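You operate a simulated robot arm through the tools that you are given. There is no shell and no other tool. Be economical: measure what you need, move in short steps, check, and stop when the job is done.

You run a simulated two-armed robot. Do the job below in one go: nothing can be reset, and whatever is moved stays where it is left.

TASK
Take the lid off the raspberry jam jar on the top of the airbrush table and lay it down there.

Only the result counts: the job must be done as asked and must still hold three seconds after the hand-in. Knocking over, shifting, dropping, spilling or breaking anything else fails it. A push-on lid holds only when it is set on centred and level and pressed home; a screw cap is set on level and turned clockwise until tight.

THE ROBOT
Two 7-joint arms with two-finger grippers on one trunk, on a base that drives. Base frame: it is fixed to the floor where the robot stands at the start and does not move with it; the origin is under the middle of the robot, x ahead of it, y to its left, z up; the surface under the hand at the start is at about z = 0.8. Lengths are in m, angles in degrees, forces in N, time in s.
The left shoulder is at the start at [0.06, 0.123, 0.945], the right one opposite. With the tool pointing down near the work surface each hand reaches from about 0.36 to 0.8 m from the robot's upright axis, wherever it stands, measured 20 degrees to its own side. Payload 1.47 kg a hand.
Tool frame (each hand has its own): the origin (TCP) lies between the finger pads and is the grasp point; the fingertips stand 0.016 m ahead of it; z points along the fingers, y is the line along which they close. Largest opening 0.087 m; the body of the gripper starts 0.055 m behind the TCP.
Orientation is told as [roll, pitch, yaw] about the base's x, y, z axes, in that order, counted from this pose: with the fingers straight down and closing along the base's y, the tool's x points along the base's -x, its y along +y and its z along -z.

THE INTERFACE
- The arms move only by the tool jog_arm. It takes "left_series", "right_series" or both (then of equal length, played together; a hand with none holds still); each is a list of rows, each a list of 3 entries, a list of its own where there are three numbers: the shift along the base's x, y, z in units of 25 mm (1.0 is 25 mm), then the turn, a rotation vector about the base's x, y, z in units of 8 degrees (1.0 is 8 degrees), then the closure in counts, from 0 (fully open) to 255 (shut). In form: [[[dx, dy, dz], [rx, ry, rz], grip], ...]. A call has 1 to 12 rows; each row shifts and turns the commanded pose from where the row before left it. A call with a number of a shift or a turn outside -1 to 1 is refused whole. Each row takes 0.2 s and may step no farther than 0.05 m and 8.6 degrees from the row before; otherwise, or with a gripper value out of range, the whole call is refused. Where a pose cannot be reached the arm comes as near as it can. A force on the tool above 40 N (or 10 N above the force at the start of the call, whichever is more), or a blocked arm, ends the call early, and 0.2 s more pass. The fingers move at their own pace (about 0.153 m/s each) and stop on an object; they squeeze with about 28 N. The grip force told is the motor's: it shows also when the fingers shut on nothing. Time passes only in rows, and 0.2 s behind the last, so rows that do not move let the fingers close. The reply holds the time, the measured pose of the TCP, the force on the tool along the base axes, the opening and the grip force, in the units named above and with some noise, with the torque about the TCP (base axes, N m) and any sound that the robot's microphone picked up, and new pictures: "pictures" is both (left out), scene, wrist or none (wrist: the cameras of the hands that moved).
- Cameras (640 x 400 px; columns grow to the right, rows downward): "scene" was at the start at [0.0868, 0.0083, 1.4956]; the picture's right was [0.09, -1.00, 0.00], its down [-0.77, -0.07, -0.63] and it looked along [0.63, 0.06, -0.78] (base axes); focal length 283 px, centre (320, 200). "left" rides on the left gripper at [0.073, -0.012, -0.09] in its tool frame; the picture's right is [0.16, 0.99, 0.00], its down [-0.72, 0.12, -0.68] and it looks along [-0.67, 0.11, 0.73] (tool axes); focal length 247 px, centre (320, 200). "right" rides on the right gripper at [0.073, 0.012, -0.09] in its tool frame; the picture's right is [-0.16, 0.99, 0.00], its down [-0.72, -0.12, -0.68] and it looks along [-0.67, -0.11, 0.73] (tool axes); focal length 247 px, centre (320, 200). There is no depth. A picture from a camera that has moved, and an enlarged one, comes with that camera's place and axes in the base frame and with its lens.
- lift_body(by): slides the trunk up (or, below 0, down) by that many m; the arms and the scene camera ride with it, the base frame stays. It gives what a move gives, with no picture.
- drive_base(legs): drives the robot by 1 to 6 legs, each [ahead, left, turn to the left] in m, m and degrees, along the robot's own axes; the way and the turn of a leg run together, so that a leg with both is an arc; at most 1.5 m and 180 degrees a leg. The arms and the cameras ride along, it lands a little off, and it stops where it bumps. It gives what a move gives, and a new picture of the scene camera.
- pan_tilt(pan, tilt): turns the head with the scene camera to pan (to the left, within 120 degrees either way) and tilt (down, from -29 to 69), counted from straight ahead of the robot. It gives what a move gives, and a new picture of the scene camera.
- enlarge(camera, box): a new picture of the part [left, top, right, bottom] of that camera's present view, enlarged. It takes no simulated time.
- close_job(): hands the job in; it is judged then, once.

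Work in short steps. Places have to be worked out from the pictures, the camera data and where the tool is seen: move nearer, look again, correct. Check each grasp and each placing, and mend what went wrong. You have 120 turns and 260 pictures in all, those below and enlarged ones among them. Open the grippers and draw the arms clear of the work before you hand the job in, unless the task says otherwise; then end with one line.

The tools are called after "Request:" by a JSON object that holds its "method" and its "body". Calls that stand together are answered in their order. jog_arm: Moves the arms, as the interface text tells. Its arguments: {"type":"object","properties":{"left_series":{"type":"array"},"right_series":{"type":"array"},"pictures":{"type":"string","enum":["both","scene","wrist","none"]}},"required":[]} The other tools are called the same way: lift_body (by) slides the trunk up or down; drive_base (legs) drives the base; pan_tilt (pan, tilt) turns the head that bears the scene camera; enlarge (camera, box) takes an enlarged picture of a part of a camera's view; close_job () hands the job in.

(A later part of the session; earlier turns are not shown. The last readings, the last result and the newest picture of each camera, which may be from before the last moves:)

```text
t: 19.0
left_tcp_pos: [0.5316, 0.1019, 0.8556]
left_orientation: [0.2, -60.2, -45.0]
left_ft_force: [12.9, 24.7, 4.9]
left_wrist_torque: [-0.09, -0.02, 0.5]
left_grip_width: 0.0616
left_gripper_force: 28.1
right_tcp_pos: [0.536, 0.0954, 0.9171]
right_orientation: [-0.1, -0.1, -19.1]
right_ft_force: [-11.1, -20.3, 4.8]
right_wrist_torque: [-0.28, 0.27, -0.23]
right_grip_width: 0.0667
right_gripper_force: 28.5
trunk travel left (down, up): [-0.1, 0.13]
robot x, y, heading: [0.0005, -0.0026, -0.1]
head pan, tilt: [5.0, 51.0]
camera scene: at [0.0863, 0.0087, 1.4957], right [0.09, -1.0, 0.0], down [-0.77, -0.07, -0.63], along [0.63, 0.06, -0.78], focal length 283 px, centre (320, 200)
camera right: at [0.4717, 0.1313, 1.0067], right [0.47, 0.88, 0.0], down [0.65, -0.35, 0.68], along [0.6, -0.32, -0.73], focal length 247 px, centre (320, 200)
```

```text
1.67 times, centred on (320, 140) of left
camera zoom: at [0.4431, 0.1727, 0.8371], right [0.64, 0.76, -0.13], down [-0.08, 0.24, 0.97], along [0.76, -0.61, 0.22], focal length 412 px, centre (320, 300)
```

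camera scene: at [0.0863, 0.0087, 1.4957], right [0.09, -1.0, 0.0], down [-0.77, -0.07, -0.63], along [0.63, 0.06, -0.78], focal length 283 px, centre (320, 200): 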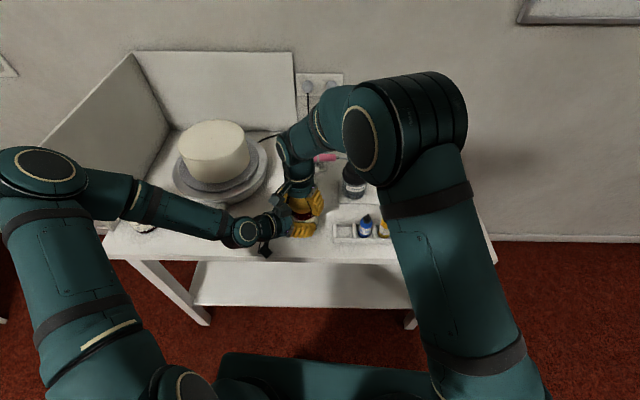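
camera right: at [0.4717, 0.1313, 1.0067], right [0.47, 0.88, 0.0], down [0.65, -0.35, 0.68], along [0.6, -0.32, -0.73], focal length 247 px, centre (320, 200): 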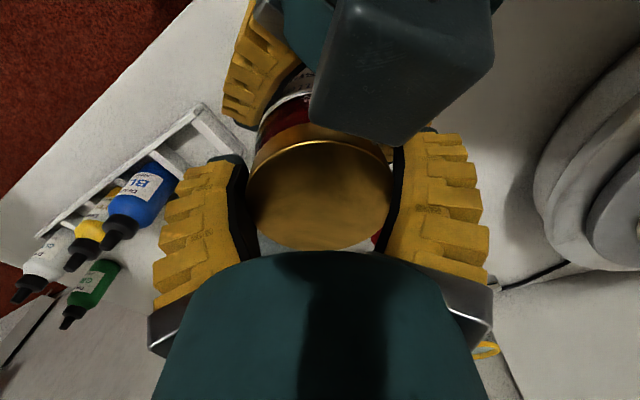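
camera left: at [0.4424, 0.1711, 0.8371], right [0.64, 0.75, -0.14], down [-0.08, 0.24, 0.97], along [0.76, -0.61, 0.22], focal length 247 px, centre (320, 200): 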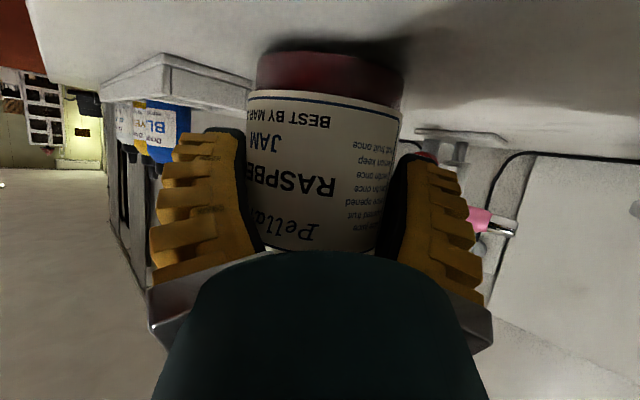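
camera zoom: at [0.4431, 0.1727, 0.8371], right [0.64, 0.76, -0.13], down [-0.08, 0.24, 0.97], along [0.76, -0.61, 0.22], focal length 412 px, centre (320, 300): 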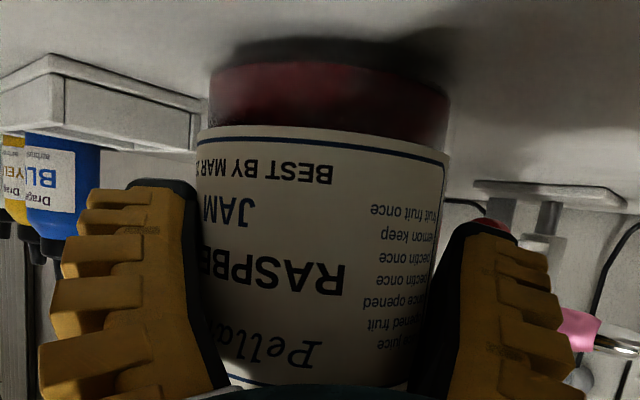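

Side forces rose to ~20 N at yaw −19° (right finger nearing the left hand's box). I test a tiny 2 mm lift to see whether the lid is already free.

Request:
{"method": "jog_arm", "body": {"right_series": [[[0, 0, 0.04], [0, 0, -0.15], 255], [[0, 0, 0.04], [0, 0, 0], 255]], "pictures": "none"}}

```text
t: 19.6
left_tcp_pos: [0.5309, 0.0993, 0.8552]
left_orientation: [0.1, -60.2, -45.1]
left_ft_force: [11.7, 22.1, 4.6]
left_wrist_torque: [-0.16, 0.15, 0.29]
left_grip_width: 0.0617
left_gripper_force: 27.9
right_tcp_pos: [0.5369, 0.0957, 0.9181]
right_orientation: [0.0, 0.0, -20.4]
right_ft_force: [-8.9, -17.2, 2.4]
right_wrist_torque: [-0.3, 0.12, -0.17]
right_grip_width: 0.0663
right_gripper_force: 28.3
trunk travel left (down, up): [-0.1, 0.13]
robot x, y, heading: [-0.0003, -0.0011, 0.1]
head pan, tilt: [5.0, 51.0]
```

The vertical force hardly rises (2.4 N), suggesting the lid may be loose. I lift 5 mm more.

Request:
{"method": "jog_arm", "body": {"right_series": [[[0, 0, 0.1], [0, 0, -0.1], 255], [[0, 0, 0.1], [0, 0, 0], 255]], "pictures": "wrist"}}

Request:
{"method": "enlarge", "body": {"camera": "scene", "box": [250, 170, 350, 250]}}

Request:
{"method": "enlarge", "body": {"camera": "left", "box": [140, 20, 500, 260]}}

```text
t: 20.2
left_tcp_pos: [0.5311, 0.0979, 0.8551]
left_orientation: [-0.2, -60.1, -45.0]
left_ft_force: [4.6, 14.0, 2.1]
left_wrist_torque: [-0.45, 0.11, 0.16]
left_grip_width: 0.0617
left_gripper_force: 28.1
right_tcp_pos: [0.5378, 0.0972, 0.9225]
right_orientation: [0.0, 0.0, -21.2]
right_ft_force: [-4.3, -11.2, -2.9]
right_wrist_torque: [-0.12, 0.09, -0.06]
right_grip_width: 0.0637
right_gripper_force: 28.1
trunk travel left (down, up): [-0.1, 0.13]
robot x, y, heading: [-0.0007, -0.0006, -0.2]
head pan, tilt: [5.0, 51.0]
camera right: at [0.4735, 0.1342, 1.0127], right [0.5, 0.86, 0.0], down [0.63, -0.37, 0.68], along [0.59, -0.34, -0.73], focal length 247 px, centre (320, 200)
```

right: 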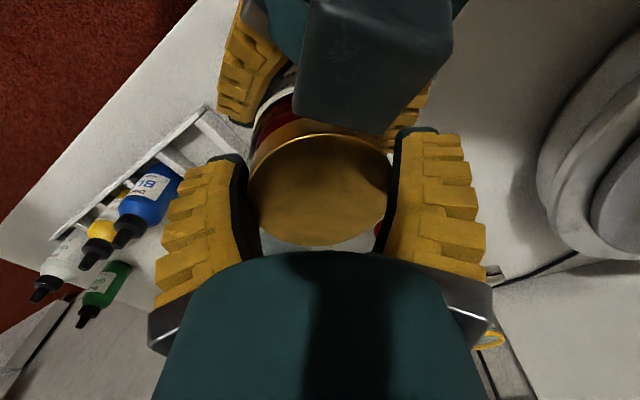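

```text
5.00 times, centred on (300, 210) of scene
camera zoom: at [0.0869, 0.0084, 1.4955], right [0.09, -1.0, 0.0], down [-0.77, -0.07, -0.63], along [0.63, 0.06, -0.78], focal length 1417 px, centre (420, 150)
```

zoom: 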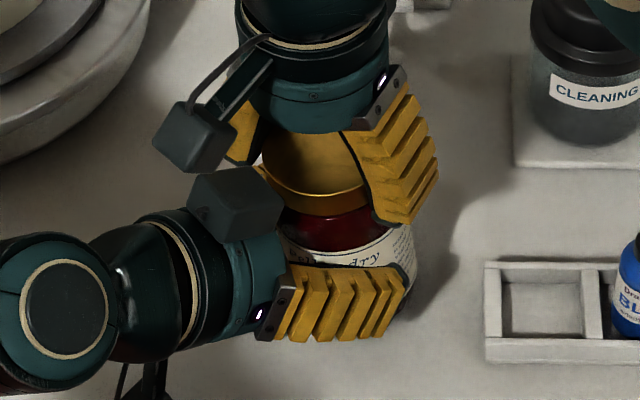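

```text
1.67 times, centred on (320, 140) of left
camera zoom: at [0.4418, 0.1701, 0.8369], right [0.65, 0.75, -0.14], down [-0.08, 0.25, 0.97], along [0.76, -0.61, 0.22], focal length 412 px, centre (320, 300)
```

zoom: 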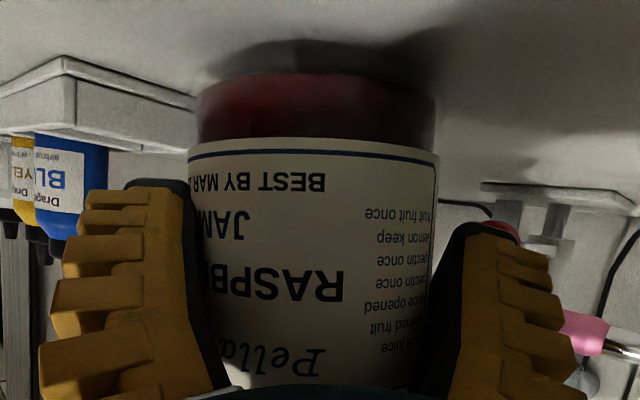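

The jar rose and tilted slightly with the lid, so it's still threaded on. I lower back the 7 mm, then release the lid partially so I can ratchet.

Request:
{"method": "jog_arm", "body": {"right_series": [[[0, 0, -0.14], [0, 0, 0], 255], [[0, 0, -0.14], [0, 0, 0], 255], [[0, 0, 0], [0, 0, 0], 255], [[0, 0, 0], [0, 0, 0], 30], [[0, 0, 0], [0, 0, 0], 20]], "pictures": "wrist"}}

Request:
{"method": "enlarge", "body": {"camera": "left", "box": [140, 20, 500, 260]}}

```text
t: 21.4
left_tcp_pos: [0.5304, 0.0997, 0.8557]
left_orientation: [-0.2, -60.2, -45.2]
left_ft_force: [-0.8, 0.0, -4.3]
left_wrist_torque: [0.05, 0.02, 0.0]
left_grip_width: 0.059
left_gripper_force: 28.0
right_tcp_pos: [0.5381, 0.0974, 0.9155]
right_orientation: [-0.1, -0.1, -21.2]
right_ft_force: [-0.8, 0.4, 0.0]
right_wrist_torque: [-0.02, 0.0, -0.01]
right_grip_width: 0.0814
right_gripper_force: 0.7
trunk travel left (down, up): [-0.1, 0.13]
robot x, y, heading: [-0.0009, 0.0008, -0.2]
head pan, tilt: [5.0, 51.0]
camera right: at [0.4735, 0.1344, 1.006], right [0.5, 0.86, 0.0], down [0.63, -0.37, 0.68], along [0.59, -0.34, -0.73], focal length 247 px, centre (320, 200)
```

right: 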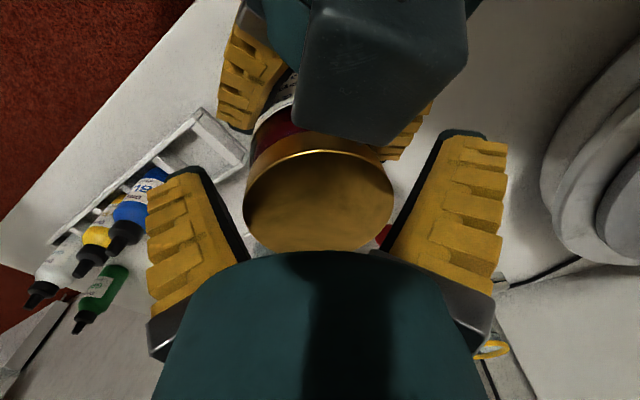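

```text
1.67 times, centred on (320, 140) of left
camera zoom: at [0.4422, 0.1704, 0.8369], right [0.65, 0.75, -0.14], down [-0.08, 0.25, 0.97], along [0.76, -0.61, 0.22], focal length 412 px, centre (320, 300)
```

zoom: 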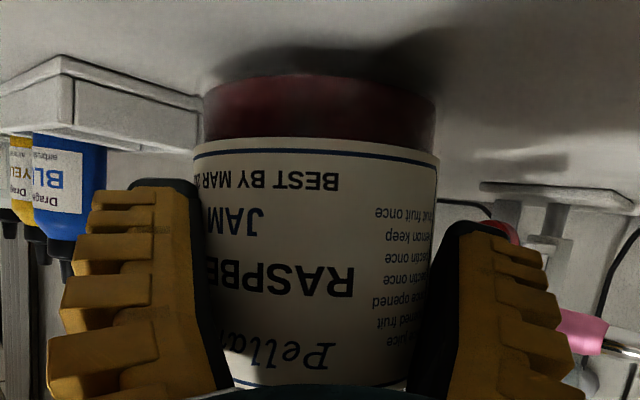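

The jar is now held ~5 mm off the table and slightly tilted in the left grip. I check the scene closely before setting it back down.

Request:
{"method": "enlarge", "body": {"camera": "scene", "box": [250, 170, 350, 250]}}

Request:
{"method": "enlarge", "body": {"camera": "right", "box": [140, 60, 500, 280]}}

```text
5.00 times, centred on (300, 210) of scene
camera zoom: at [0.0872, 0.0084, 1.4955], right [0.09, -1.0, 0.0], down [-0.77, -0.07, -0.63], along [0.63, 0.06, -0.78], focal length 1417 px, centre (420, 150)
```

zoom: 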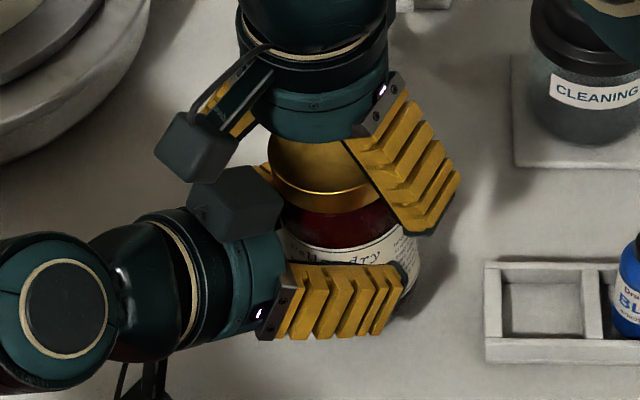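

```text
1.78 times, centred on (320, 170) of right
camera zoom: at [0.4735, 0.1344, 1.006], right [0.5, 0.86, 0.0], down [0.63, -0.37, 0.68], along [0.59, -0.34, -0.73], focal length 439 px, centre (320, 253)
```

zoom: 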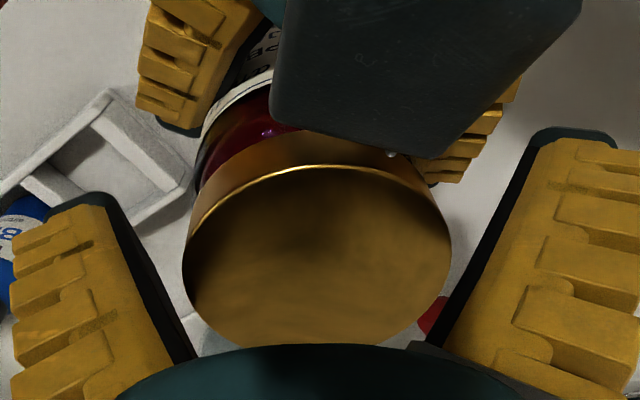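

The lid is free within the open right fingers. I lower the left hand 5 mm gently to seat the jar on the table, then loosen it a little so that it stands upright on its own, and regrip.

Request:
{"method": "jog_arm", "body": {"left_series": [[[0, 0, -0.06], [0, 0, 0], 255], [[0, 0, -0.06], [0, 0, 0], 255], [[0, 0, -0.06], [0, 0, 0], 255], [[0, 0, 0], [0, 0, 0], 255]], "pictures": "none"}}

Request:
{"method": "enlarge", "body": {"camera": "left", "box": [140, 20, 500, 260]}}

```text
t: 22.4
left_tcp_pos: [0.5314, 0.0986, 0.8512]
left_orientation: [0.1, -60.2, -45.3]
left_ft_force: [-3.7, -3.0, 5.2]
left_wrist_torque: [0.16, -0.07, -0.05]
left_grip_width: 0.056
left_gripper_force: 27.7
right_tcp_pos: [0.5362, 0.0956, 0.9167]
right_orientation: [0.1, -0.1, -21.2]
right_ft_force: [0.2, -0.7, 0.6]
right_wrist_torque: [0.05, 0.0, 0.03]
right_grip_width: 0.082
right_gripper_force: 1.4
trunk travel left (down, up): [-0.1, 0.13]
robot x, y, heading: [-0.0012, -0.0025, -0.2]
head pan, tilt: [5.0, 51.0]
```

```text
1.67 times, centred on (320, 140) of left
camera zoom: at [0.4419, 0.1705, 0.8327], right [0.65, 0.75, -0.14], down [-0.08, 0.24, 0.97], along [0.76, -0.61, 0.22], focal length 412 px, centre (320, 300)
```

zoom: 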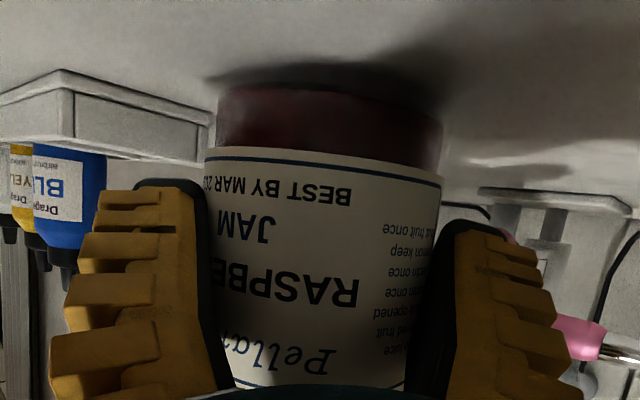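

The jar is touching the table (5 N) but the left grip width has crept to 0.056, so the jar is squeezing out of the pads. I open the left hand and look at where the jar stands.

Request:
{"method": "jog_arm", "body": {"left_series": [[[0, 0, 0], [0, 0, 0], 60], [[0, 0, 0], [0, 0, 0], 30], [[0, 0, 0], [0, 0, 0], 0], [[0, 0, 0], [0, 0, 0], 0]]}}

Request:
{"method": "enlarge", "body": {"camera": "scene", "box": [250, 170, 350, 250]}}

Request:
{"method": "enlarge", "body": {"camera": "right", "box": [140, 60, 500, 280]}}

```text
t: 23.4
left_tcp_pos: [0.5324, 0.1002, 0.8508]
left_orientation: [0.0, -60.2, -45.2]
left_ft_force: [-0.4, 0.5, -0.2]
left_wrist_torque: [0.03, 0.04, 0.01]
left_grip_width: 0.0871
left_gripper_force: 0.1
right_tcp_pos: [0.5381, 0.0961, 0.916]
right_orientation: [0.0, 0.0, -21.2]
right_ft_force: [0.8, -0.6, 0.1]
right_wrist_torque: [0.01, -0.02, -0.02]
right_grip_width: 0.0815
right_gripper_force: 1.2
trunk travel left (down, up): [-0.1, 0.13]
robot x, y, heading: [0.0013, -0.0005, -0.1]
head pan, tilt: [5.0, 51.0]
camera scene: at [0.0869, 0.0083, 1.4956], right [0.09, -1.0, 0.0], down [-0.77, -0.07, -0.63], along [0.63, 0.06, -0.78], focal length 283 px, centre (320, 200)
camera left: at [0.4423, 0.171, 0.8322], right [0.64, 0.75, -0.14], down [-0.08, 0.24, 0.97], along [0.76, -0.61, 0.22], focal length 247 px, centre (320, 200)
```

scene: 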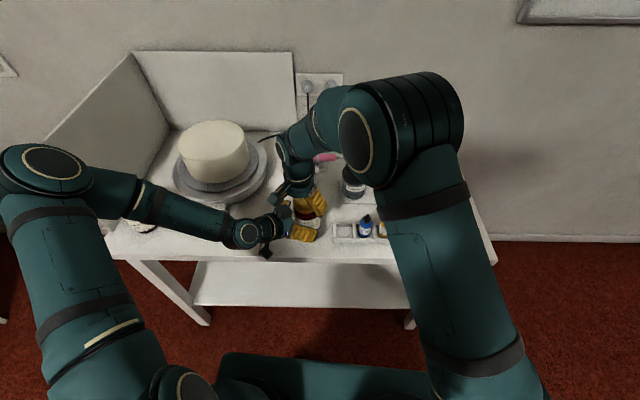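
left: 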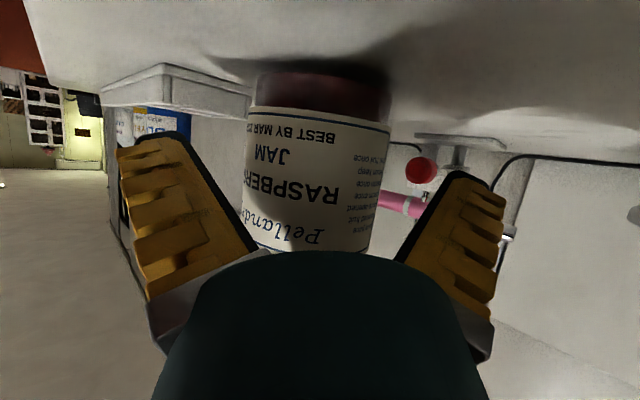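

```text
5.00 times, centred on (300, 210) of scene
camera zoom: at [0.0869, 0.0083, 1.4956], right [0.09, -1.0, 0.0], down [-0.77, -0.07, -0.63], along [0.63, 0.06, -0.78], focal length 1417 px, centre (420, 150)
```

zoom: 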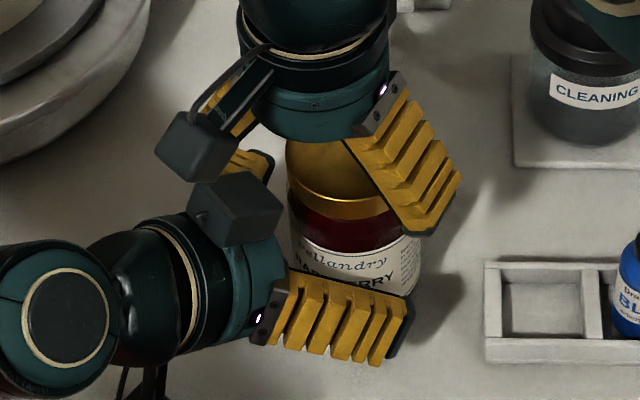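

```text
1.78 times, centred on (320, 170) of right
camera zoom: at [0.4734, 0.1341, 1.0064], right [0.5, 0.86, 0.0], down [0.63, -0.37, 0.68], along [0.59, -0.34, -0.73], focal length 439 px, centre (320, 253)
```

zoom: 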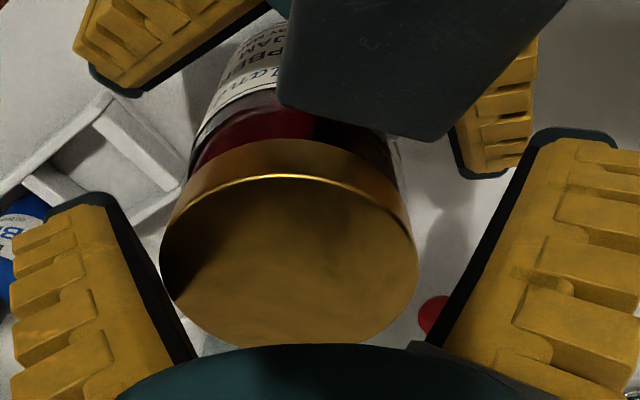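

The jar stands upright near (0.537, 0.089). I'll centre it precisely using the right gripper as a vise in two directions with the left open: first shift the right hand −5 mm y and squeeze at this yaw.

Request:
{"method": "jog_arm", "body": {"right_series": [[[0, -0.2, 0], [0, 0, 0], 20], [[0, 0, 0], [0, 0, 0], 45], [[0, 0, 0], [0, 0, 0], 65], [[0, 0, 0], [0, 0, 0], 255], [[0, 0, 0], [0, 0, 0], 255]], "pictures": "wrist"}}

```text
t: 24.6
left_tcp_pos: [0.5309, 0.099, 0.8502]
left_orientation: [0.0, -60.2, -45.2]
left_ft_force: [0.2, 0.3, -0.1]
left_wrist_torque: [-0.02, 0.02, -0.02]
left_grip_width: 0.087
left_gripper_force: 0.1
right_tcp_pos: [0.5375, 0.0915, 0.9161]
right_orientation: [0.0, 0.0, -21.2]
right_ft_force: [0.5, -2.0, -0.5]
right_wrist_torque: [-0.03, 0.0, -0.01]
right_grip_width: 0.0661
right_gripper_force: 27.6
trunk travel left (down, up): [-0.1, 0.13]
robot x, y, heading: [-0.0004, 0.001, -0.4]
head pan, tilt: [5.0, 51.0]
camera right: at [0.4735, 0.1291, 1.0062], right [0.5, 0.86, 0.0], down [0.63, -0.37, 0.68], along [0.59, -0.34, -0.73], focal length 247 px, centre (320, 200)
```

right: 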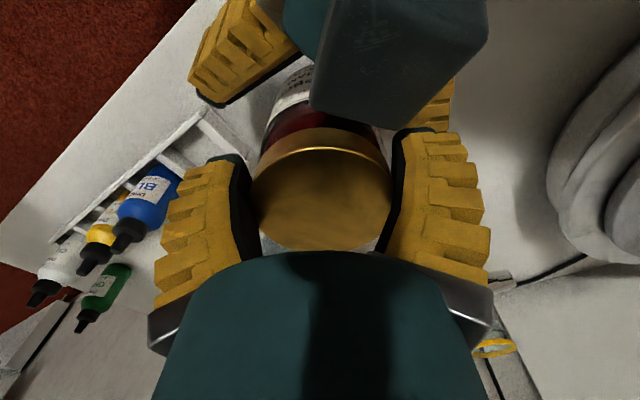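

The lid is centred along this direction. I open, yaw back to about −84° and squeeze again to centre the other direction.

Request:
{"method": "jog_arm", "body": {"right_series": [[[0, 0, 0], [0, 0, 0], 15], [[0, 0, 0], [0, 0, 0], 15], [[0, 0, 0], [0, 0, -1], 15], [[0, 0, 0], [0, 0, -1], 15], [[0, 0, 0], [0, 0, -1], 15], [[0, 0, 0], [0, 0, -1], 15], [[0, 0, 0], [0, 0, -1], 15], [[0, 0, 0], [0, 0, -1], 15], [[0, 0, 0], [0, 0, -1], 15], [[0, 0, 0], [0, 0, -0.8], 15], [[0, 0, 0], [0, 0, 0], 15]], "pictures": "wrist"}}

Request:
{"method": "jog_arm", "body": {"right_series": [[[0, 0, 0], [0, 0, 0], 40], [[0, 0, 0], [0, 0, 0], 60], [[0, 0, 0], [0, 0, 0], 255], [[0, 0, 0], [0, 0, 0], 255]], "pictures": "wrist"}}

Request:
{"method": "enlarge", "body": {"camera": "left", "box": [100, 20, 540, 280]}}

```text
t: 27.0
left_tcp_pos: [0.5306, 0.0995, 0.8507]
left_orientation: [0.0, -60.2, -45.1]
left_ft_force: [-0.4, 0.8, 0.6]
left_wrist_torque: [0.0, 0.0, 0.0]
left_grip_width: 0.0871
left_gripper_force: 0.0
right_tcp_pos: [0.5374, 0.0914, 0.916]
right_orientation: [-0.1, 0.0, -83.7]
right_ft_force: [0.4, -0.1, 0.6]
right_wrist_torque: [0.03, -0.02, -0.01]
right_grip_width: 0.0832
right_gripper_force: 1.2
trunk travel left (down, up): [-0.1, 0.13]
robot x, y, heading: [0.0035, 0.0029, 0.1]
head pan, tilt: [5.0, 51.0]
camera right: at [0.5407, 0.1656, 1.006], right [1.0, -0.05, 0.0], down [-0.04, -0.73, 0.68], along [-0.03, -0.68, -0.73], focal length 247 px, centre (320, 200)
```

right: 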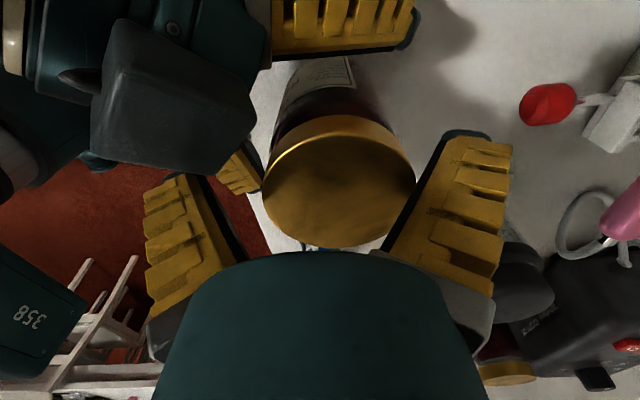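

```text
t: 28.0
left_tcp_pos: [0.531, 0.0999, 0.8506]
left_orientation: [0.0, -60.1, -45.0]
left_ft_force: [0.0, 0.7, -0.5]
left_wrist_torque: [0.04, -0.01, -0.03]
left_grip_width: 0.087
left_gripper_force: 0.1
right_tcp_pos: [0.5384, 0.0927, 0.9156]
right_orientation: [-0.1, 0.0, -83.7]
right_ft_force: [0.8, 1.2, -0.2]
right_wrist_torque: [0.43, 0.02, -0.01]
right_grip_width: 0.0663
right_gripper_force: 27.8
trunk travel left (down, up): [-0.1, 0.13]
robot x, y, heading: [-0.0001, -0.0011, 0.2]
head pan, tilt: [5.0, 51.0]
camera right: at [0.5403, 0.1661, 1.0059], right [1.0, -0.05, 0.0], down [-0.03, -0.73, 0.68], along [-0.03, -0.68, -0.73], focal length 247 px, centre (320, 200)
```

right: 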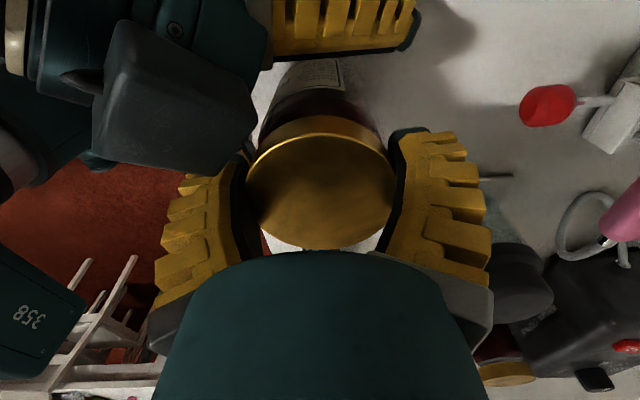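

```text
1.45 times, centred on (320, 150) of left
camera zoom: at [0.4422, 0.1711, 0.8322], right [0.64, 0.75, -0.14], down [-0.08, 0.24, 0.97], along [0.76, -0.61, 0.22], focal length 359 px, centre (320, 273)
```

zoom: 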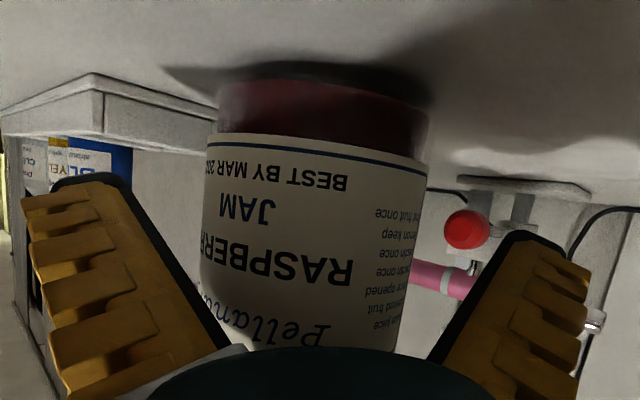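

Now I open the right, advance and centre the left hand on the jar, and close the left.

Request:
{"method": "jog_arm", "body": {"right_series": [[[0, 0, 0], [0, 0, 0], 15], [[0, 0, 0], [0, 0, 0], 15], [[0, 0, 0], [0, 0, 0], 15], [[0, 0, 0], [0, 0, 0], 15], [[0, 0, 0], [0, 0, 0], 15], [[0, 0, 0], [0, 0, 0], 15], [[0, 0, 0], [0, 0, 0], 15], [[0, 0, 0], [0, 0, 0], 15]], "left_series": [[[0, 0, 0], [0, 0, 0], 0], [[0.1, -0.15, 0.06], [0, 0, 0], 0], [[0.1, -0.18, 0.06], [0, 0, 0], 0], [[0, 0, 0], [0, 0, 0], 0], [[0, 0, 0], [0, 0, 0], 40], [[0, 0, 0], [0, 0, 0], 60], [[0, 0, 0], [0, 0, 0], 255], [[0, 0, 0], [0, 0, 0], 255]]}}

Request:
{"method": "enlarge", "body": {"camera": "scene", "box": [250, 170, 350, 250]}}

```text
t: 29.8
left_tcp_pos: [0.5354, 0.0906, 0.8532]
left_orientation: [0.0, -60.2, -45.2]
left_ft_force: [-1.9, -0.1, -0.6]
left_wrist_torque: [-0.19, 0.0, -0.06]
left_grip_width: 0.0678
left_gripper_force: 28.1
right_tcp_pos: [0.5367, 0.0911, 0.9158]
right_orientation: [-0.1, 0.0, -83.6]
right_ft_force: [-0.7, 0.8, 0.2]
right_wrist_torque: [0.04, -0.01, -0.02]
right_grip_width: 0.0832
right_gripper_force: 0.4
trunk travel left (down, up): [-0.1, 0.13]
robot x, y, heading: [0.0027, 0.0004, -0.1]
head pan, tilt: [5.0, 51.0]
camera scene: at [0.0867, 0.0082, 1.4956], right [0.09, -1.0, 0.0], down [-0.77, -0.07, -0.63], along [0.63, 0.06, -0.78], focal length 283 px, centre (320, 200)
camera right: at [0.5404, 0.1656, 1.0061], right [1.0, -0.05, 0.0], down [-0.03, -0.73, 0.68], along [-0.03, -0.68, -0.73], focal length 247 px, centre (320, 200)
camera left: at [0.4468, 0.1626, 0.8353], right [0.64, 0.75, -0.14], down [-0.08, 0.24, 0.97], along [0.76, -0.61, 0.22], focal length 247 px, centre (320, 200)
```

scene: 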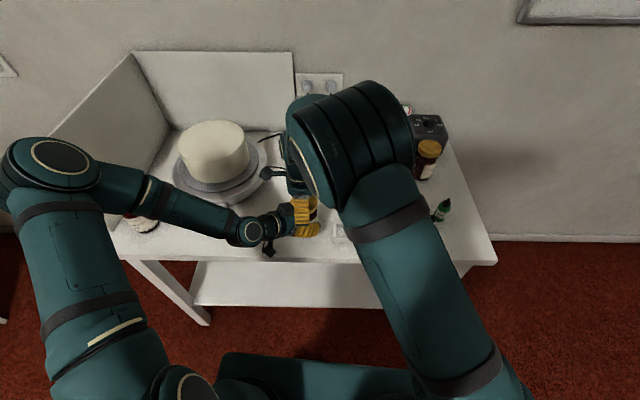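
right: 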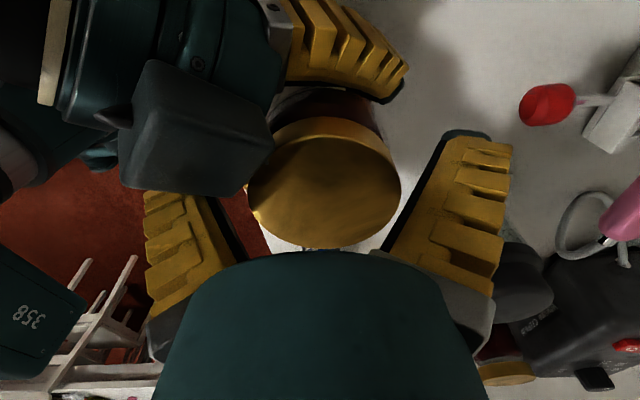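
left: 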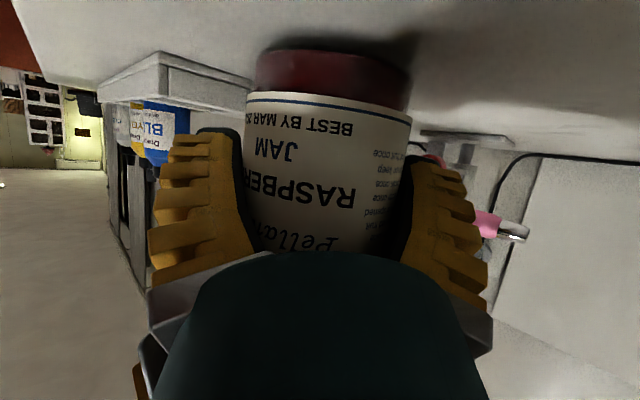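

```text
5.00 times, centred on (300, 210) of scene
camera zoom: at [0.0867, 0.0082, 1.4956], right [0.09, -1.0, 0.0], down [-0.77, -0.07, -0.63], along [0.63, 0.06, -0.78], focal length 1417 px, centre (420, 150)
```

zoom: 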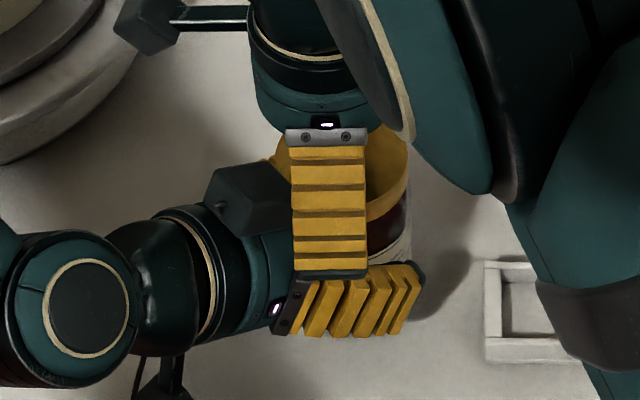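

The left grip is now 0.068 m, squarely on the jar's diameter. The right view gives the lid centred (offset <1 mm). I close the right and turn counter-clockwise in two stages.

Request:
{"method": "jog_arm", "body": {"right_series": [[[0, 0, 0], [0, 0, 0], 40], [[0, 0, 0], [0, 0, 0], 255], [[0, 0, 0], [0, 0, 0], 255], [[0, 0, 0], [0, 0, 0.7], 255], [[0, 0, 0], [0, 0, 0.7], 255], [[0, 0, 0], [0, 0, 0.7], 255], [[0, 0, 0], [0, 0, 0.7], 255], [[0, 0, 0], [0, 0, 0.7], 255]], "pictures": "wrist"}}

Request:
{"method": "enlarge", "body": {"camera": "left", "box": [140, 20, 500, 260]}}

```text
t: 31.6
left_tcp_pos: [0.5365, 0.0909, 0.8536]
left_orientation: [0.0, -60.2, -45.1]
left_ft_force: [-4.5, 9.4, -0.9]
left_wrist_torque: [-0.57, 0.03, 0.04]
left_grip_width: 0.0677
left_gripper_force: 28.0
right_tcp_pos: [0.5374, 0.0903, 0.9171]
right_orientation: [-0.1, 0.1, -55.5]
right_ft_force: [2.9, -10.2, -0.3]
right_wrist_torque: [-0.14, 0.08, -0.03]
right_grip_width: 0.0669
right_gripper_force: 28.2
trunk travel left (down, up): [-0.1, 0.13]
robot x, y, heading: [0.0015, 0.0018, 0.1]
head pan, tilt: [5.0, 51.0]
camera right: at [0.5051, 0.1577, 1.0062], right [0.9, 0.43, 0.0], down [0.31, -0.66, 0.68], along [0.29, -0.61, -0.73], focal length 247 px, centre (320, 200)
```

right: 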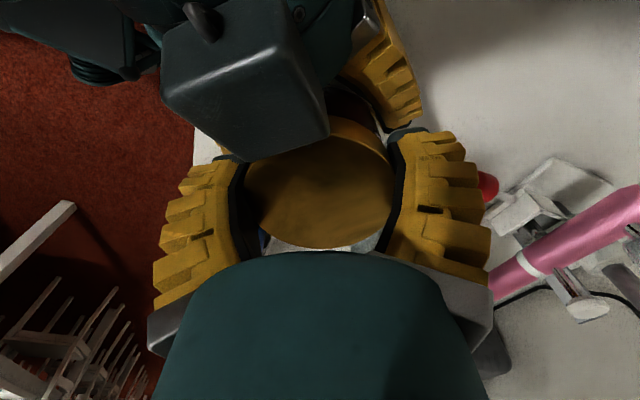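

```text
1.67 times, centred on (320, 140) of left
camera zoom: at [0.4471, 0.1631, 0.8353], right [0.64, 0.75, -0.14], down [-0.08, 0.24, 0.97], along [0.76, -0.61, 0.22], focal length 412 px, centre (320, 300)
```

zoom: 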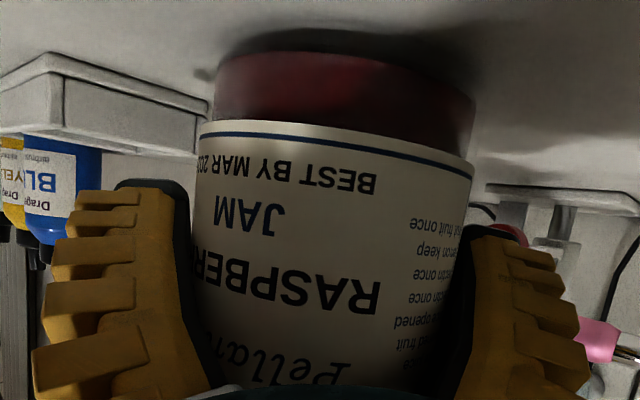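

The jar again held still and the lid turns with little torque. I continue another ~22° with a small −y relief.

Request:
{"method": "jog_arm", "body": {"right_series": [[[0, -0.04, 0.01], [0, 0, 0.7], 255], [[0, -0.04, 0.01], [0, 0, 0.7], 255], [[0, 0, 0.01], [0, 0, 0.7], 255], [[0, 0, 0.01], [0, 0, 0.7], 255]], "pictures": "wrist"}}

Request:
{"method": "enlarge", "body": {"camera": "left", "box": [140, 20, 500, 260]}}

Request:
{"method": "enlarge", "body": {"camera": "scene", "box": [250, 170, 350, 250]}}

```text
t: 32.6
left_tcp_pos: [0.5376, 0.0901, 0.8522]
left_orientation: [0.1, -60.3, -45.0]
left_ft_force: [6.7, 4.1, 0.4]
left_wrist_torque: [-0.13, 0.3, 0.04]
left_grip_width: 0.0675
left_gripper_force: 28.2
right_tcp_pos: [0.5372, 0.0905, 0.9168]
right_orientation: [-0.1, 0.1, -33.1]
right_ft_force: [-6.7, -4.7, -1.3]
right_wrist_torque: [-0.16, 0.13, -0.03]
right_grip_width: 0.0667
right_gripper_force: 28.3
trunk travel left (down, up): [-0.1, 0.13]
robot x, y, heading: [0.0017, 0.0065, 0.1]
head pan, tilt: [5.0, 51.0]
camera right: at [0.4823, 0.1393, 1.0068], right [0.67, 0.74, 0.0], down [0.54, -0.49, 0.68], along [0.5, -0.46, -0.73], focal length 247 px, centre (320, 200)
```

right: 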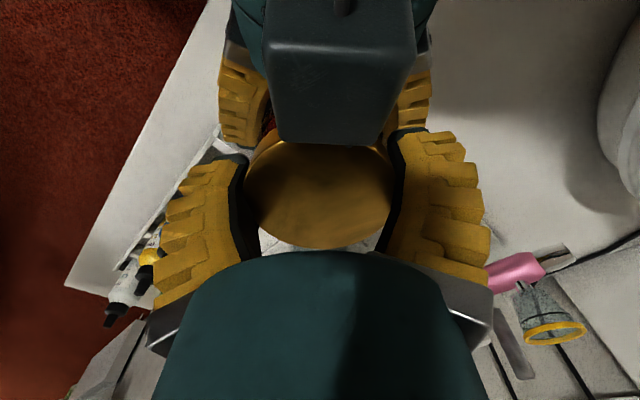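

```text
1.67 times, centred on (320, 140) of left
camera zoom: at [0.4477, 0.1628, 0.8352], right [0.64, 0.75, -0.14], down [-0.08, 0.24, 0.97], along [0.76, -0.61, 0.22], focal length 412 px, centre (320, 300)
```

zoom: 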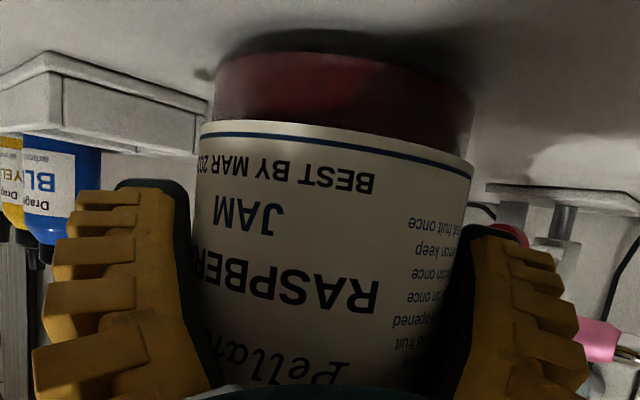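

```text
5.00 times, centred on (300, 210) of scene
camera zoom: at [0.0873, 0.0083, 1.4955], right [0.09, -1.0, 0.0], down [-0.77, -0.07, -0.63], along [0.63, 0.06, -0.78], focal length 1417 px, centre (420, 150)
```

zoom: 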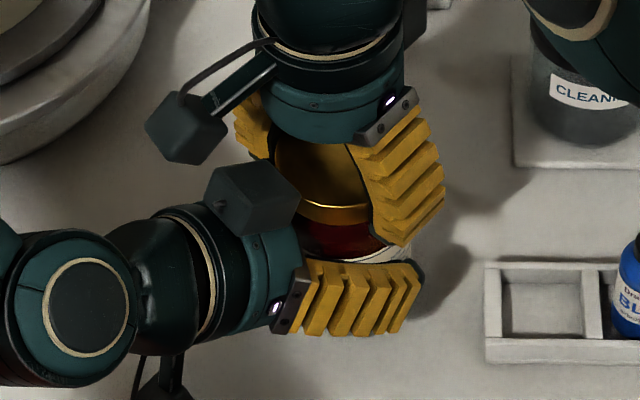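

About 105° turned in total. With the firm left grip I test a 3 mm lift and watch the jar.

Request:
{"method": "jog_arm", "body": {"right_series": [[[0, 0, 0.06], [0, 0, 0], 255], [[0, 0, 0.06], [0, 0, 0], 255], [[0, 0, 0], [0, 0, 0], 255]], "pictures": "none"}}

Request:
{"method": "enlarge", "body": {"camera": "left", "box": [140, 20, 500, 260]}}

```text
t: 33.4
left_tcp_pos: [0.5372, 0.0898, 0.8561]
left_orientation: [0.1, -60.3, -45.3]
left_ft_force: [0.5, 3.0, 10.9]
left_wrist_torque: [0.02, 0.05, -0.01]
left_grip_width: 0.0673
left_gripper_force: 28.3
right_tcp_pos: [0.5372, 0.0883, 0.9197]
right_orientation: [0.0, 0.0, -33.2]
right_ft_force: [-1.6, -2.4, -17.1]
right_wrist_torque: [-0.23, -0.02, 0.02]
right_grip_width: 0.0657
right_gripper_force: 28.1
trunk travel left (down, up): [-0.1, 0.13]
robot x, y, heading: [-0.0009, 0.0025, 0.0]
head pan, tilt: [5.0, 51.0]
```

```text
1.67 times, centred on (320, 140) of left
camera zoom: at [0.4476, 0.1622, 0.8358], right [0.65, 0.75, -0.14], down [-0.08, 0.25, 0.97], along [0.76, -0.61, 0.22], focal length 412 px, centre (320, 300)
```

zoom: 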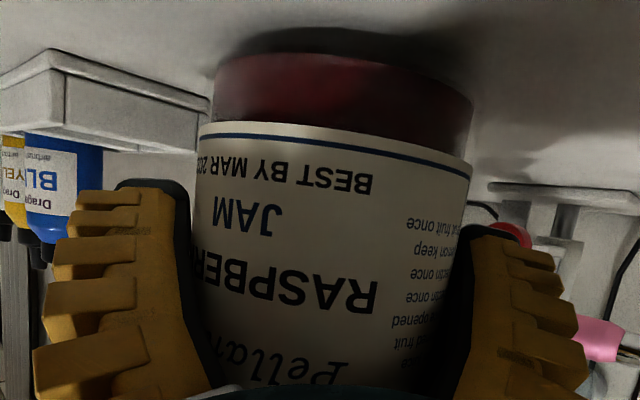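

17 N of pull and no release, so it's still threaded. I lower back, release, ratchet back to −89° and regrip.

Request:
{"method": "jog_arm", "body": {"right_series": [[[0, 0.04, -0.12], [0, 0, 0], 255], [[0, 0, 0], [0, 0, 0], 15], [[0, 0, 0], [0, 0, -1], 15], [[0, 0, 0], [0, 0, -1], 15], [[0, 0, 0], [0, 0, -1], 15], [[0, 0, 0], [0, 0, -1], 15], [[0, 0, 0], [0, 0, -1], 15], [[0, 0, 0], [0, 0, -1], 15], [[0, 0, 0], [0, 0, -1], 15], [[0, 0, 0], [0, 0, 0], 40], [[0, 0, 0], [0, 0, 0], 255], [[0, 0, 0], [0, 0, 0], 255]], "pictures": "wrist"}}

Request:
{"method": "jog_arm", "body": {"right_series": [[[0, 0, 0], [0, 0, 0.8], 255], [[0, 0, 0], [0, 0, 0.8], 255], [[0, 0, 0], [0, 0, 0.8], 255], [[0, 0, 0], [0, 0, 0.8], 255]], "pictures": "wrist"}}

```text
t: 36.0
left_tcp_pos: [0.536, 0.0926, 0.8537]
left_orientation: [0.0, -60.0, -44.9]
left_ft_force: [0.8, 13.3, -0.4]
left_wrist_torque: [-1.7, 0.23, -0.54]
left_grip_width: 0.0668
left_gripper_force: 28.1
right_tcp_pos: [0.5375, 0.0881, 0.9173]
right_orientation: [0.0, 0.0, -89.2]
right_ft_force: [-2.2, -15.8, 10.6]
right_wrist_torque: [0.59, 0.34, 0.62]
right_grip_width: 0.0682
right_gripper_force: 28.3
trunk travel left (down, up): [-0.1, 0.13]
robot x, y, heading: [-0.0048, 0.0003, -0.1]
head pan, tilt: [5.0, 51.0]
camera right: at [0.5481, 0.1621, 1.0075], right [0.99, -0.15, 0.0], down [-0.11, -0.72, 0.68], along [-0.1, -0.67, -0.73], focal length 247 px, centre (320, 200)
```

right: 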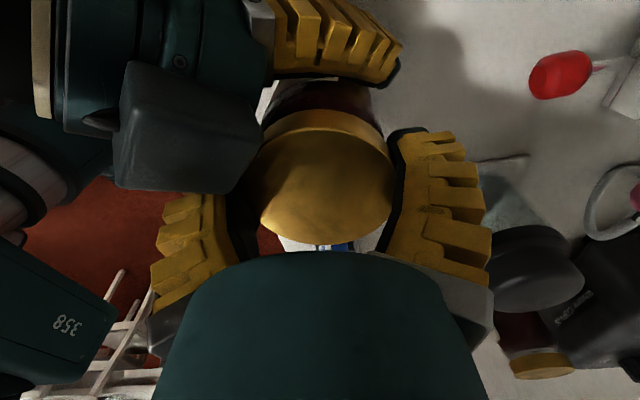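

```text
t: 37.0
left_tcp_pos: [0.536, 0.0927, 0.8534]
left_orientation: [0.0, -60.1, -45.0]
left_ft_force: [-0.8, 23.2, 0.0]
left_wrist_torque: [-0.71, 0.0, 0.05]
left_grip_width: 0.0672
left_gripper_force: 28.0
right_tcp_pos: [0.5375, 0.0887, 0.9171]
right_orientation: [0.0, -0.1, -63.6]
right_ft_force: [1.8, -20.2, 9.2]
right_wrist_torque: [-0.43, 0.23, -0.08]
right_grip_width: 0.0674
right_gripper_force: 27.9
trunk travel left (down, up): [-0.1, 0.13]
robot x, y, heading: [-0.0002, 0.0015, 0.2]
head pan, tilt: [5.0, 51.0]
camera right: at [0.5151, 0.1603, 1.0071], right [0.95, 0.3, 0.0], down [0.22, -0.7, 0.68], along [0.2, -0.65, -0.73], focal length 247 px, centre (320, 200)
```

right: 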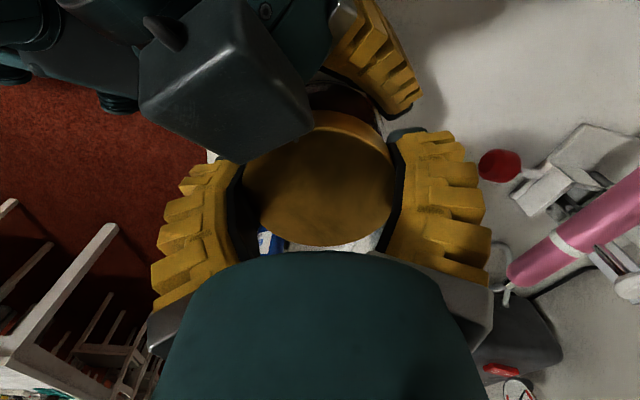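

Side load is again along y (~20 N); I relieve by shifting the right hand −y a little while turning to about −38°.

Request:
{"method": "jog_arm", "body": {"right_series": [[[0, -0.06, 0], [0, 0, 0.8], 255], [[0, -0.06, 0], [0, 0, 0.8], 255], [[0, 0, 0], [0, 0, 0.8], 255], [[0, 0, 0], [0, 0, 0.8], 255]], "pictures": "wrist"}}

Request:
{"method": "enlarge", "body": {"camera": "left", "box": [140, 20, 500, 260]}}

Request:
{"method": "enlarge", "body": {"camera": "scene", "box": [250, 170, 350, 250]}}

```text
t: 38.0
left_tcp_pos: [0.5355, 0.0901, 0.8532]
left_orientation: [0.0, -60.0, -45.0]
left_ft_force: [1.2, 8.8, -6.3]
left_wrist_torque: [-0.09, 0.17, 0.06]
left_grip_width: 0.067
left_gripper_force: 27.7
right_tcp_pos: [0.5361, 0.0868, 0.9177]
right_orientation: [0.0, 0.2, -37.8]
right_ft_force: [-2.9, -8.9, 10.8]
right_wrist_torque: [-0.49, 0.2, -0.06]
right_grip_width: 0.0674
right_gripper_force: 28.5
trunk travel left (down, up): [-0.1, 0.13]
robot x, y, heading: [0.0001, 0.0017, 0.1]
head pan, tilt: [5.0, 51.0]
camera right: at [0.4859, 0.1418, 1.0076], right [0.73, 0.68, 0.0], down [0.5, -0.54, 0.68], along [0.46, -0.5, -0.73], focal length 247 px, centre (320, 200)
```

right: 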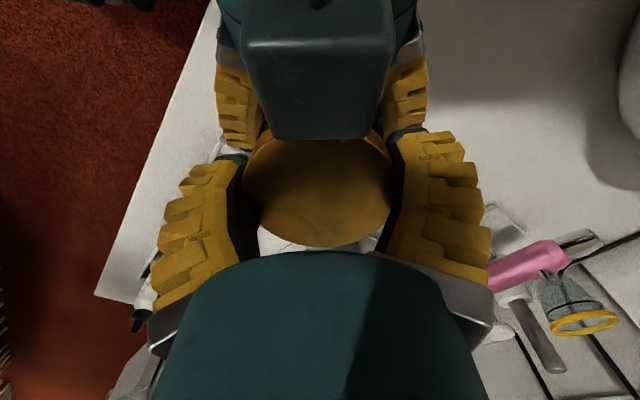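

```text
1.67 times, centred on (320, 140) of left
camera zoom: at [0.4468, 0.1623, 0.8351], right [0.64, 0.75, -0.14], down [-0.08, 0.25, 0.97], along [0.76, -0.61, 0.22], focal length 412 px, centre (320, 300)
```

zoom: 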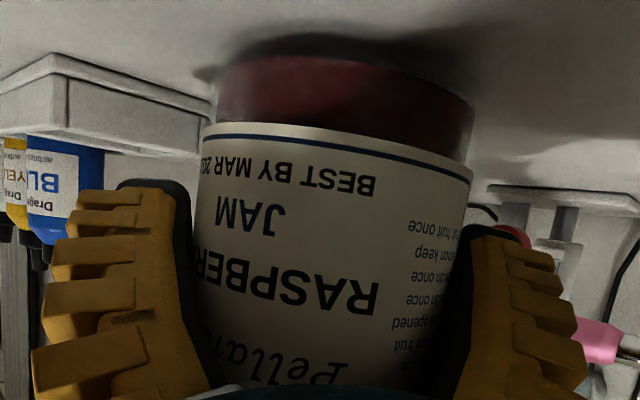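

```text
5.00 times, centred on (300, 210) of scene
camera zoom: at [0.0869, 0.0083, 1.4955], right [0.09, -1.0, 0.0], down [-0.77, -0.07, -0.63], along [0.63, 0.06, -0.78], focal length 1417 px, centre (420, 150)
```

zoom: 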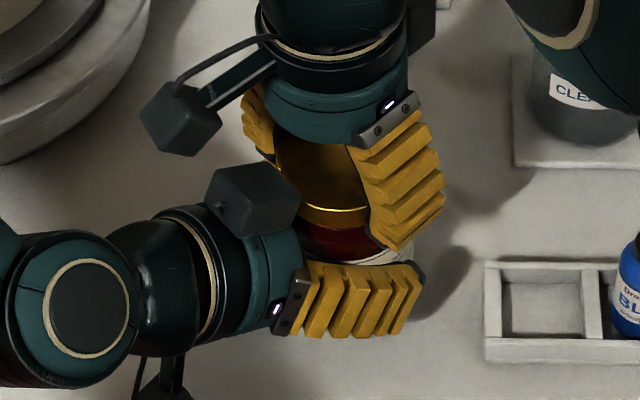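

The right hand now feels +10.8 N upward — the lid is climbing on its thread. I raise 2 mm to relieve, and see whether it pulls free.

Request:
{"method": "jog_arm", "body": {"right_series": [[[0, 0, 0.04], [0, 0, 0.5], 255], [[0, 0, 0.04], [0, 0, 0.4], 255], [[0, 0, 0.04], [0, 0, 0], 255], [[0, 0, 0], [0, 0, 0], 255]], "pictures": "none"}}

```text
t: 39.0
left_tcp_pos: [0.5367, 0.0914, 0.8539]
left_orientation: [0.2, -60.3, -45.3]
left_ft_force: [1.6, 6.0, 0.0]
left_wrist_torque: [-0.05, 0.13, 0.02]
left_grip_width: 0.067
left_gripper_force: 27.8
right_tcp_pos: [0.5372, 0.0873, 0.9209]
right_orientation: [-0.2, 0.1, -30.8]
right_ft_force: [-1.4, -5.4, -6.3]
right_wrist_torque: [-0.28, 0.03, -0.03]
right_grip_width: 0.0666
right_gripper_force: 28.3
trunk travel left (down, up): [-0.1, 0.13]
robot x, y, heading: [-0.0008, -0.0033, 0.0]
head pan, tilt: [5.0, 51.0]
```

Still engaged, but its neutral height has risen ~2 mm. I do another ratchet: release, back to ~−83°, regrip.

Request:
{"method": "jog_arm", "body": {"right_series": [[[0, 0, -0.02], [0, 0, 0], 255], [[0, 0, 0], [0, 0, 0], 15], [[0, 0, 0], [0, 0, -1], 15], [[0, 0, 0], [0, 0, -1], 15], [[0, 0, 0], [0, 0, -1], 15], [[0, 0, 0], [0, 0, -1], 15], [[0, 0, 0], [0, 0, -1], 15], [[0, 0, 0], [0, 0, -1], 15], [[0, 0, 0], [0, 0, -0.5], 15], [[0, 0, 0], [0, 0, 0], 15]], "pictures": "wrist"}}

Request:
{"method": "enlarge", "body": {"camera": "scene", "box": [250, 170, 350, 250]}}

```text
t: 41.2
left_tcp_pos: [0.5359, 0.0898, 0.8535]
left_orientation: [-0.1, -60.1, -45.1]
left_ft_force: [-0.7, -0.5, -0.3]
left_wrist_torque: [0.03, 0.15, 0.0]
left_grip_width: 0.0669
left_gripper_force: 28.1
right_tcp_pos: [0.5385, 0.0873, 0.9207]
right_orientation: [-0.1, 0.0, -82.9]
right_ft_force: [-0.1, -0.1, 0.1]
right_wrist_torque: [-0.02, 0.03, 0.03]
right_grip_width: 0.0831
right_gripper_force: 1.2
trunk travel left (down, up): [-0.1, 0.13]
robot x, y, heading: [0.0029, -0.0012, 0.0]
head pan, tilt: [5.0, 51.0]
camera right: at [0.5401, 0.1616, 1.0098], right [1.0, -0.03, 0.0], down [-0.03, -0.73, 0.68], along [-0.02, -0.68, -0.73], focal length 247 px, centre (320, 200)
```

right: 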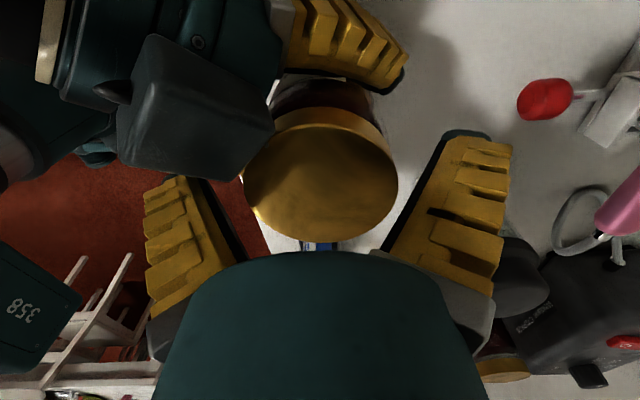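

```text
5.00 times, centred on (300, 210) of scene
camera zoom: at [0.0871, 0.0084, 1.4956], right [0.09, -1.0, 0.0], down [-0.77, -0.07, -0.63], along [0.63, 0.06, -0.78], focal length 1417 px, centre (420, 150)
```

zoom: 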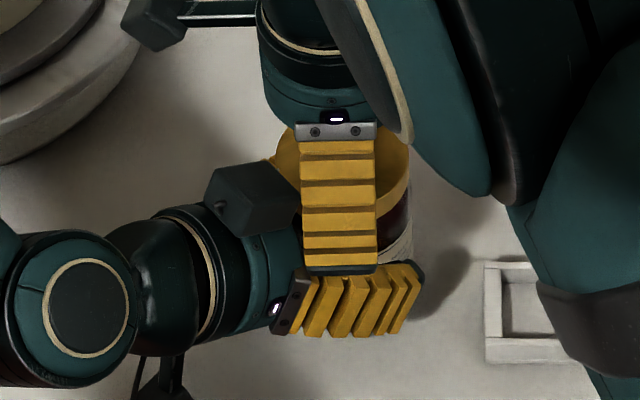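

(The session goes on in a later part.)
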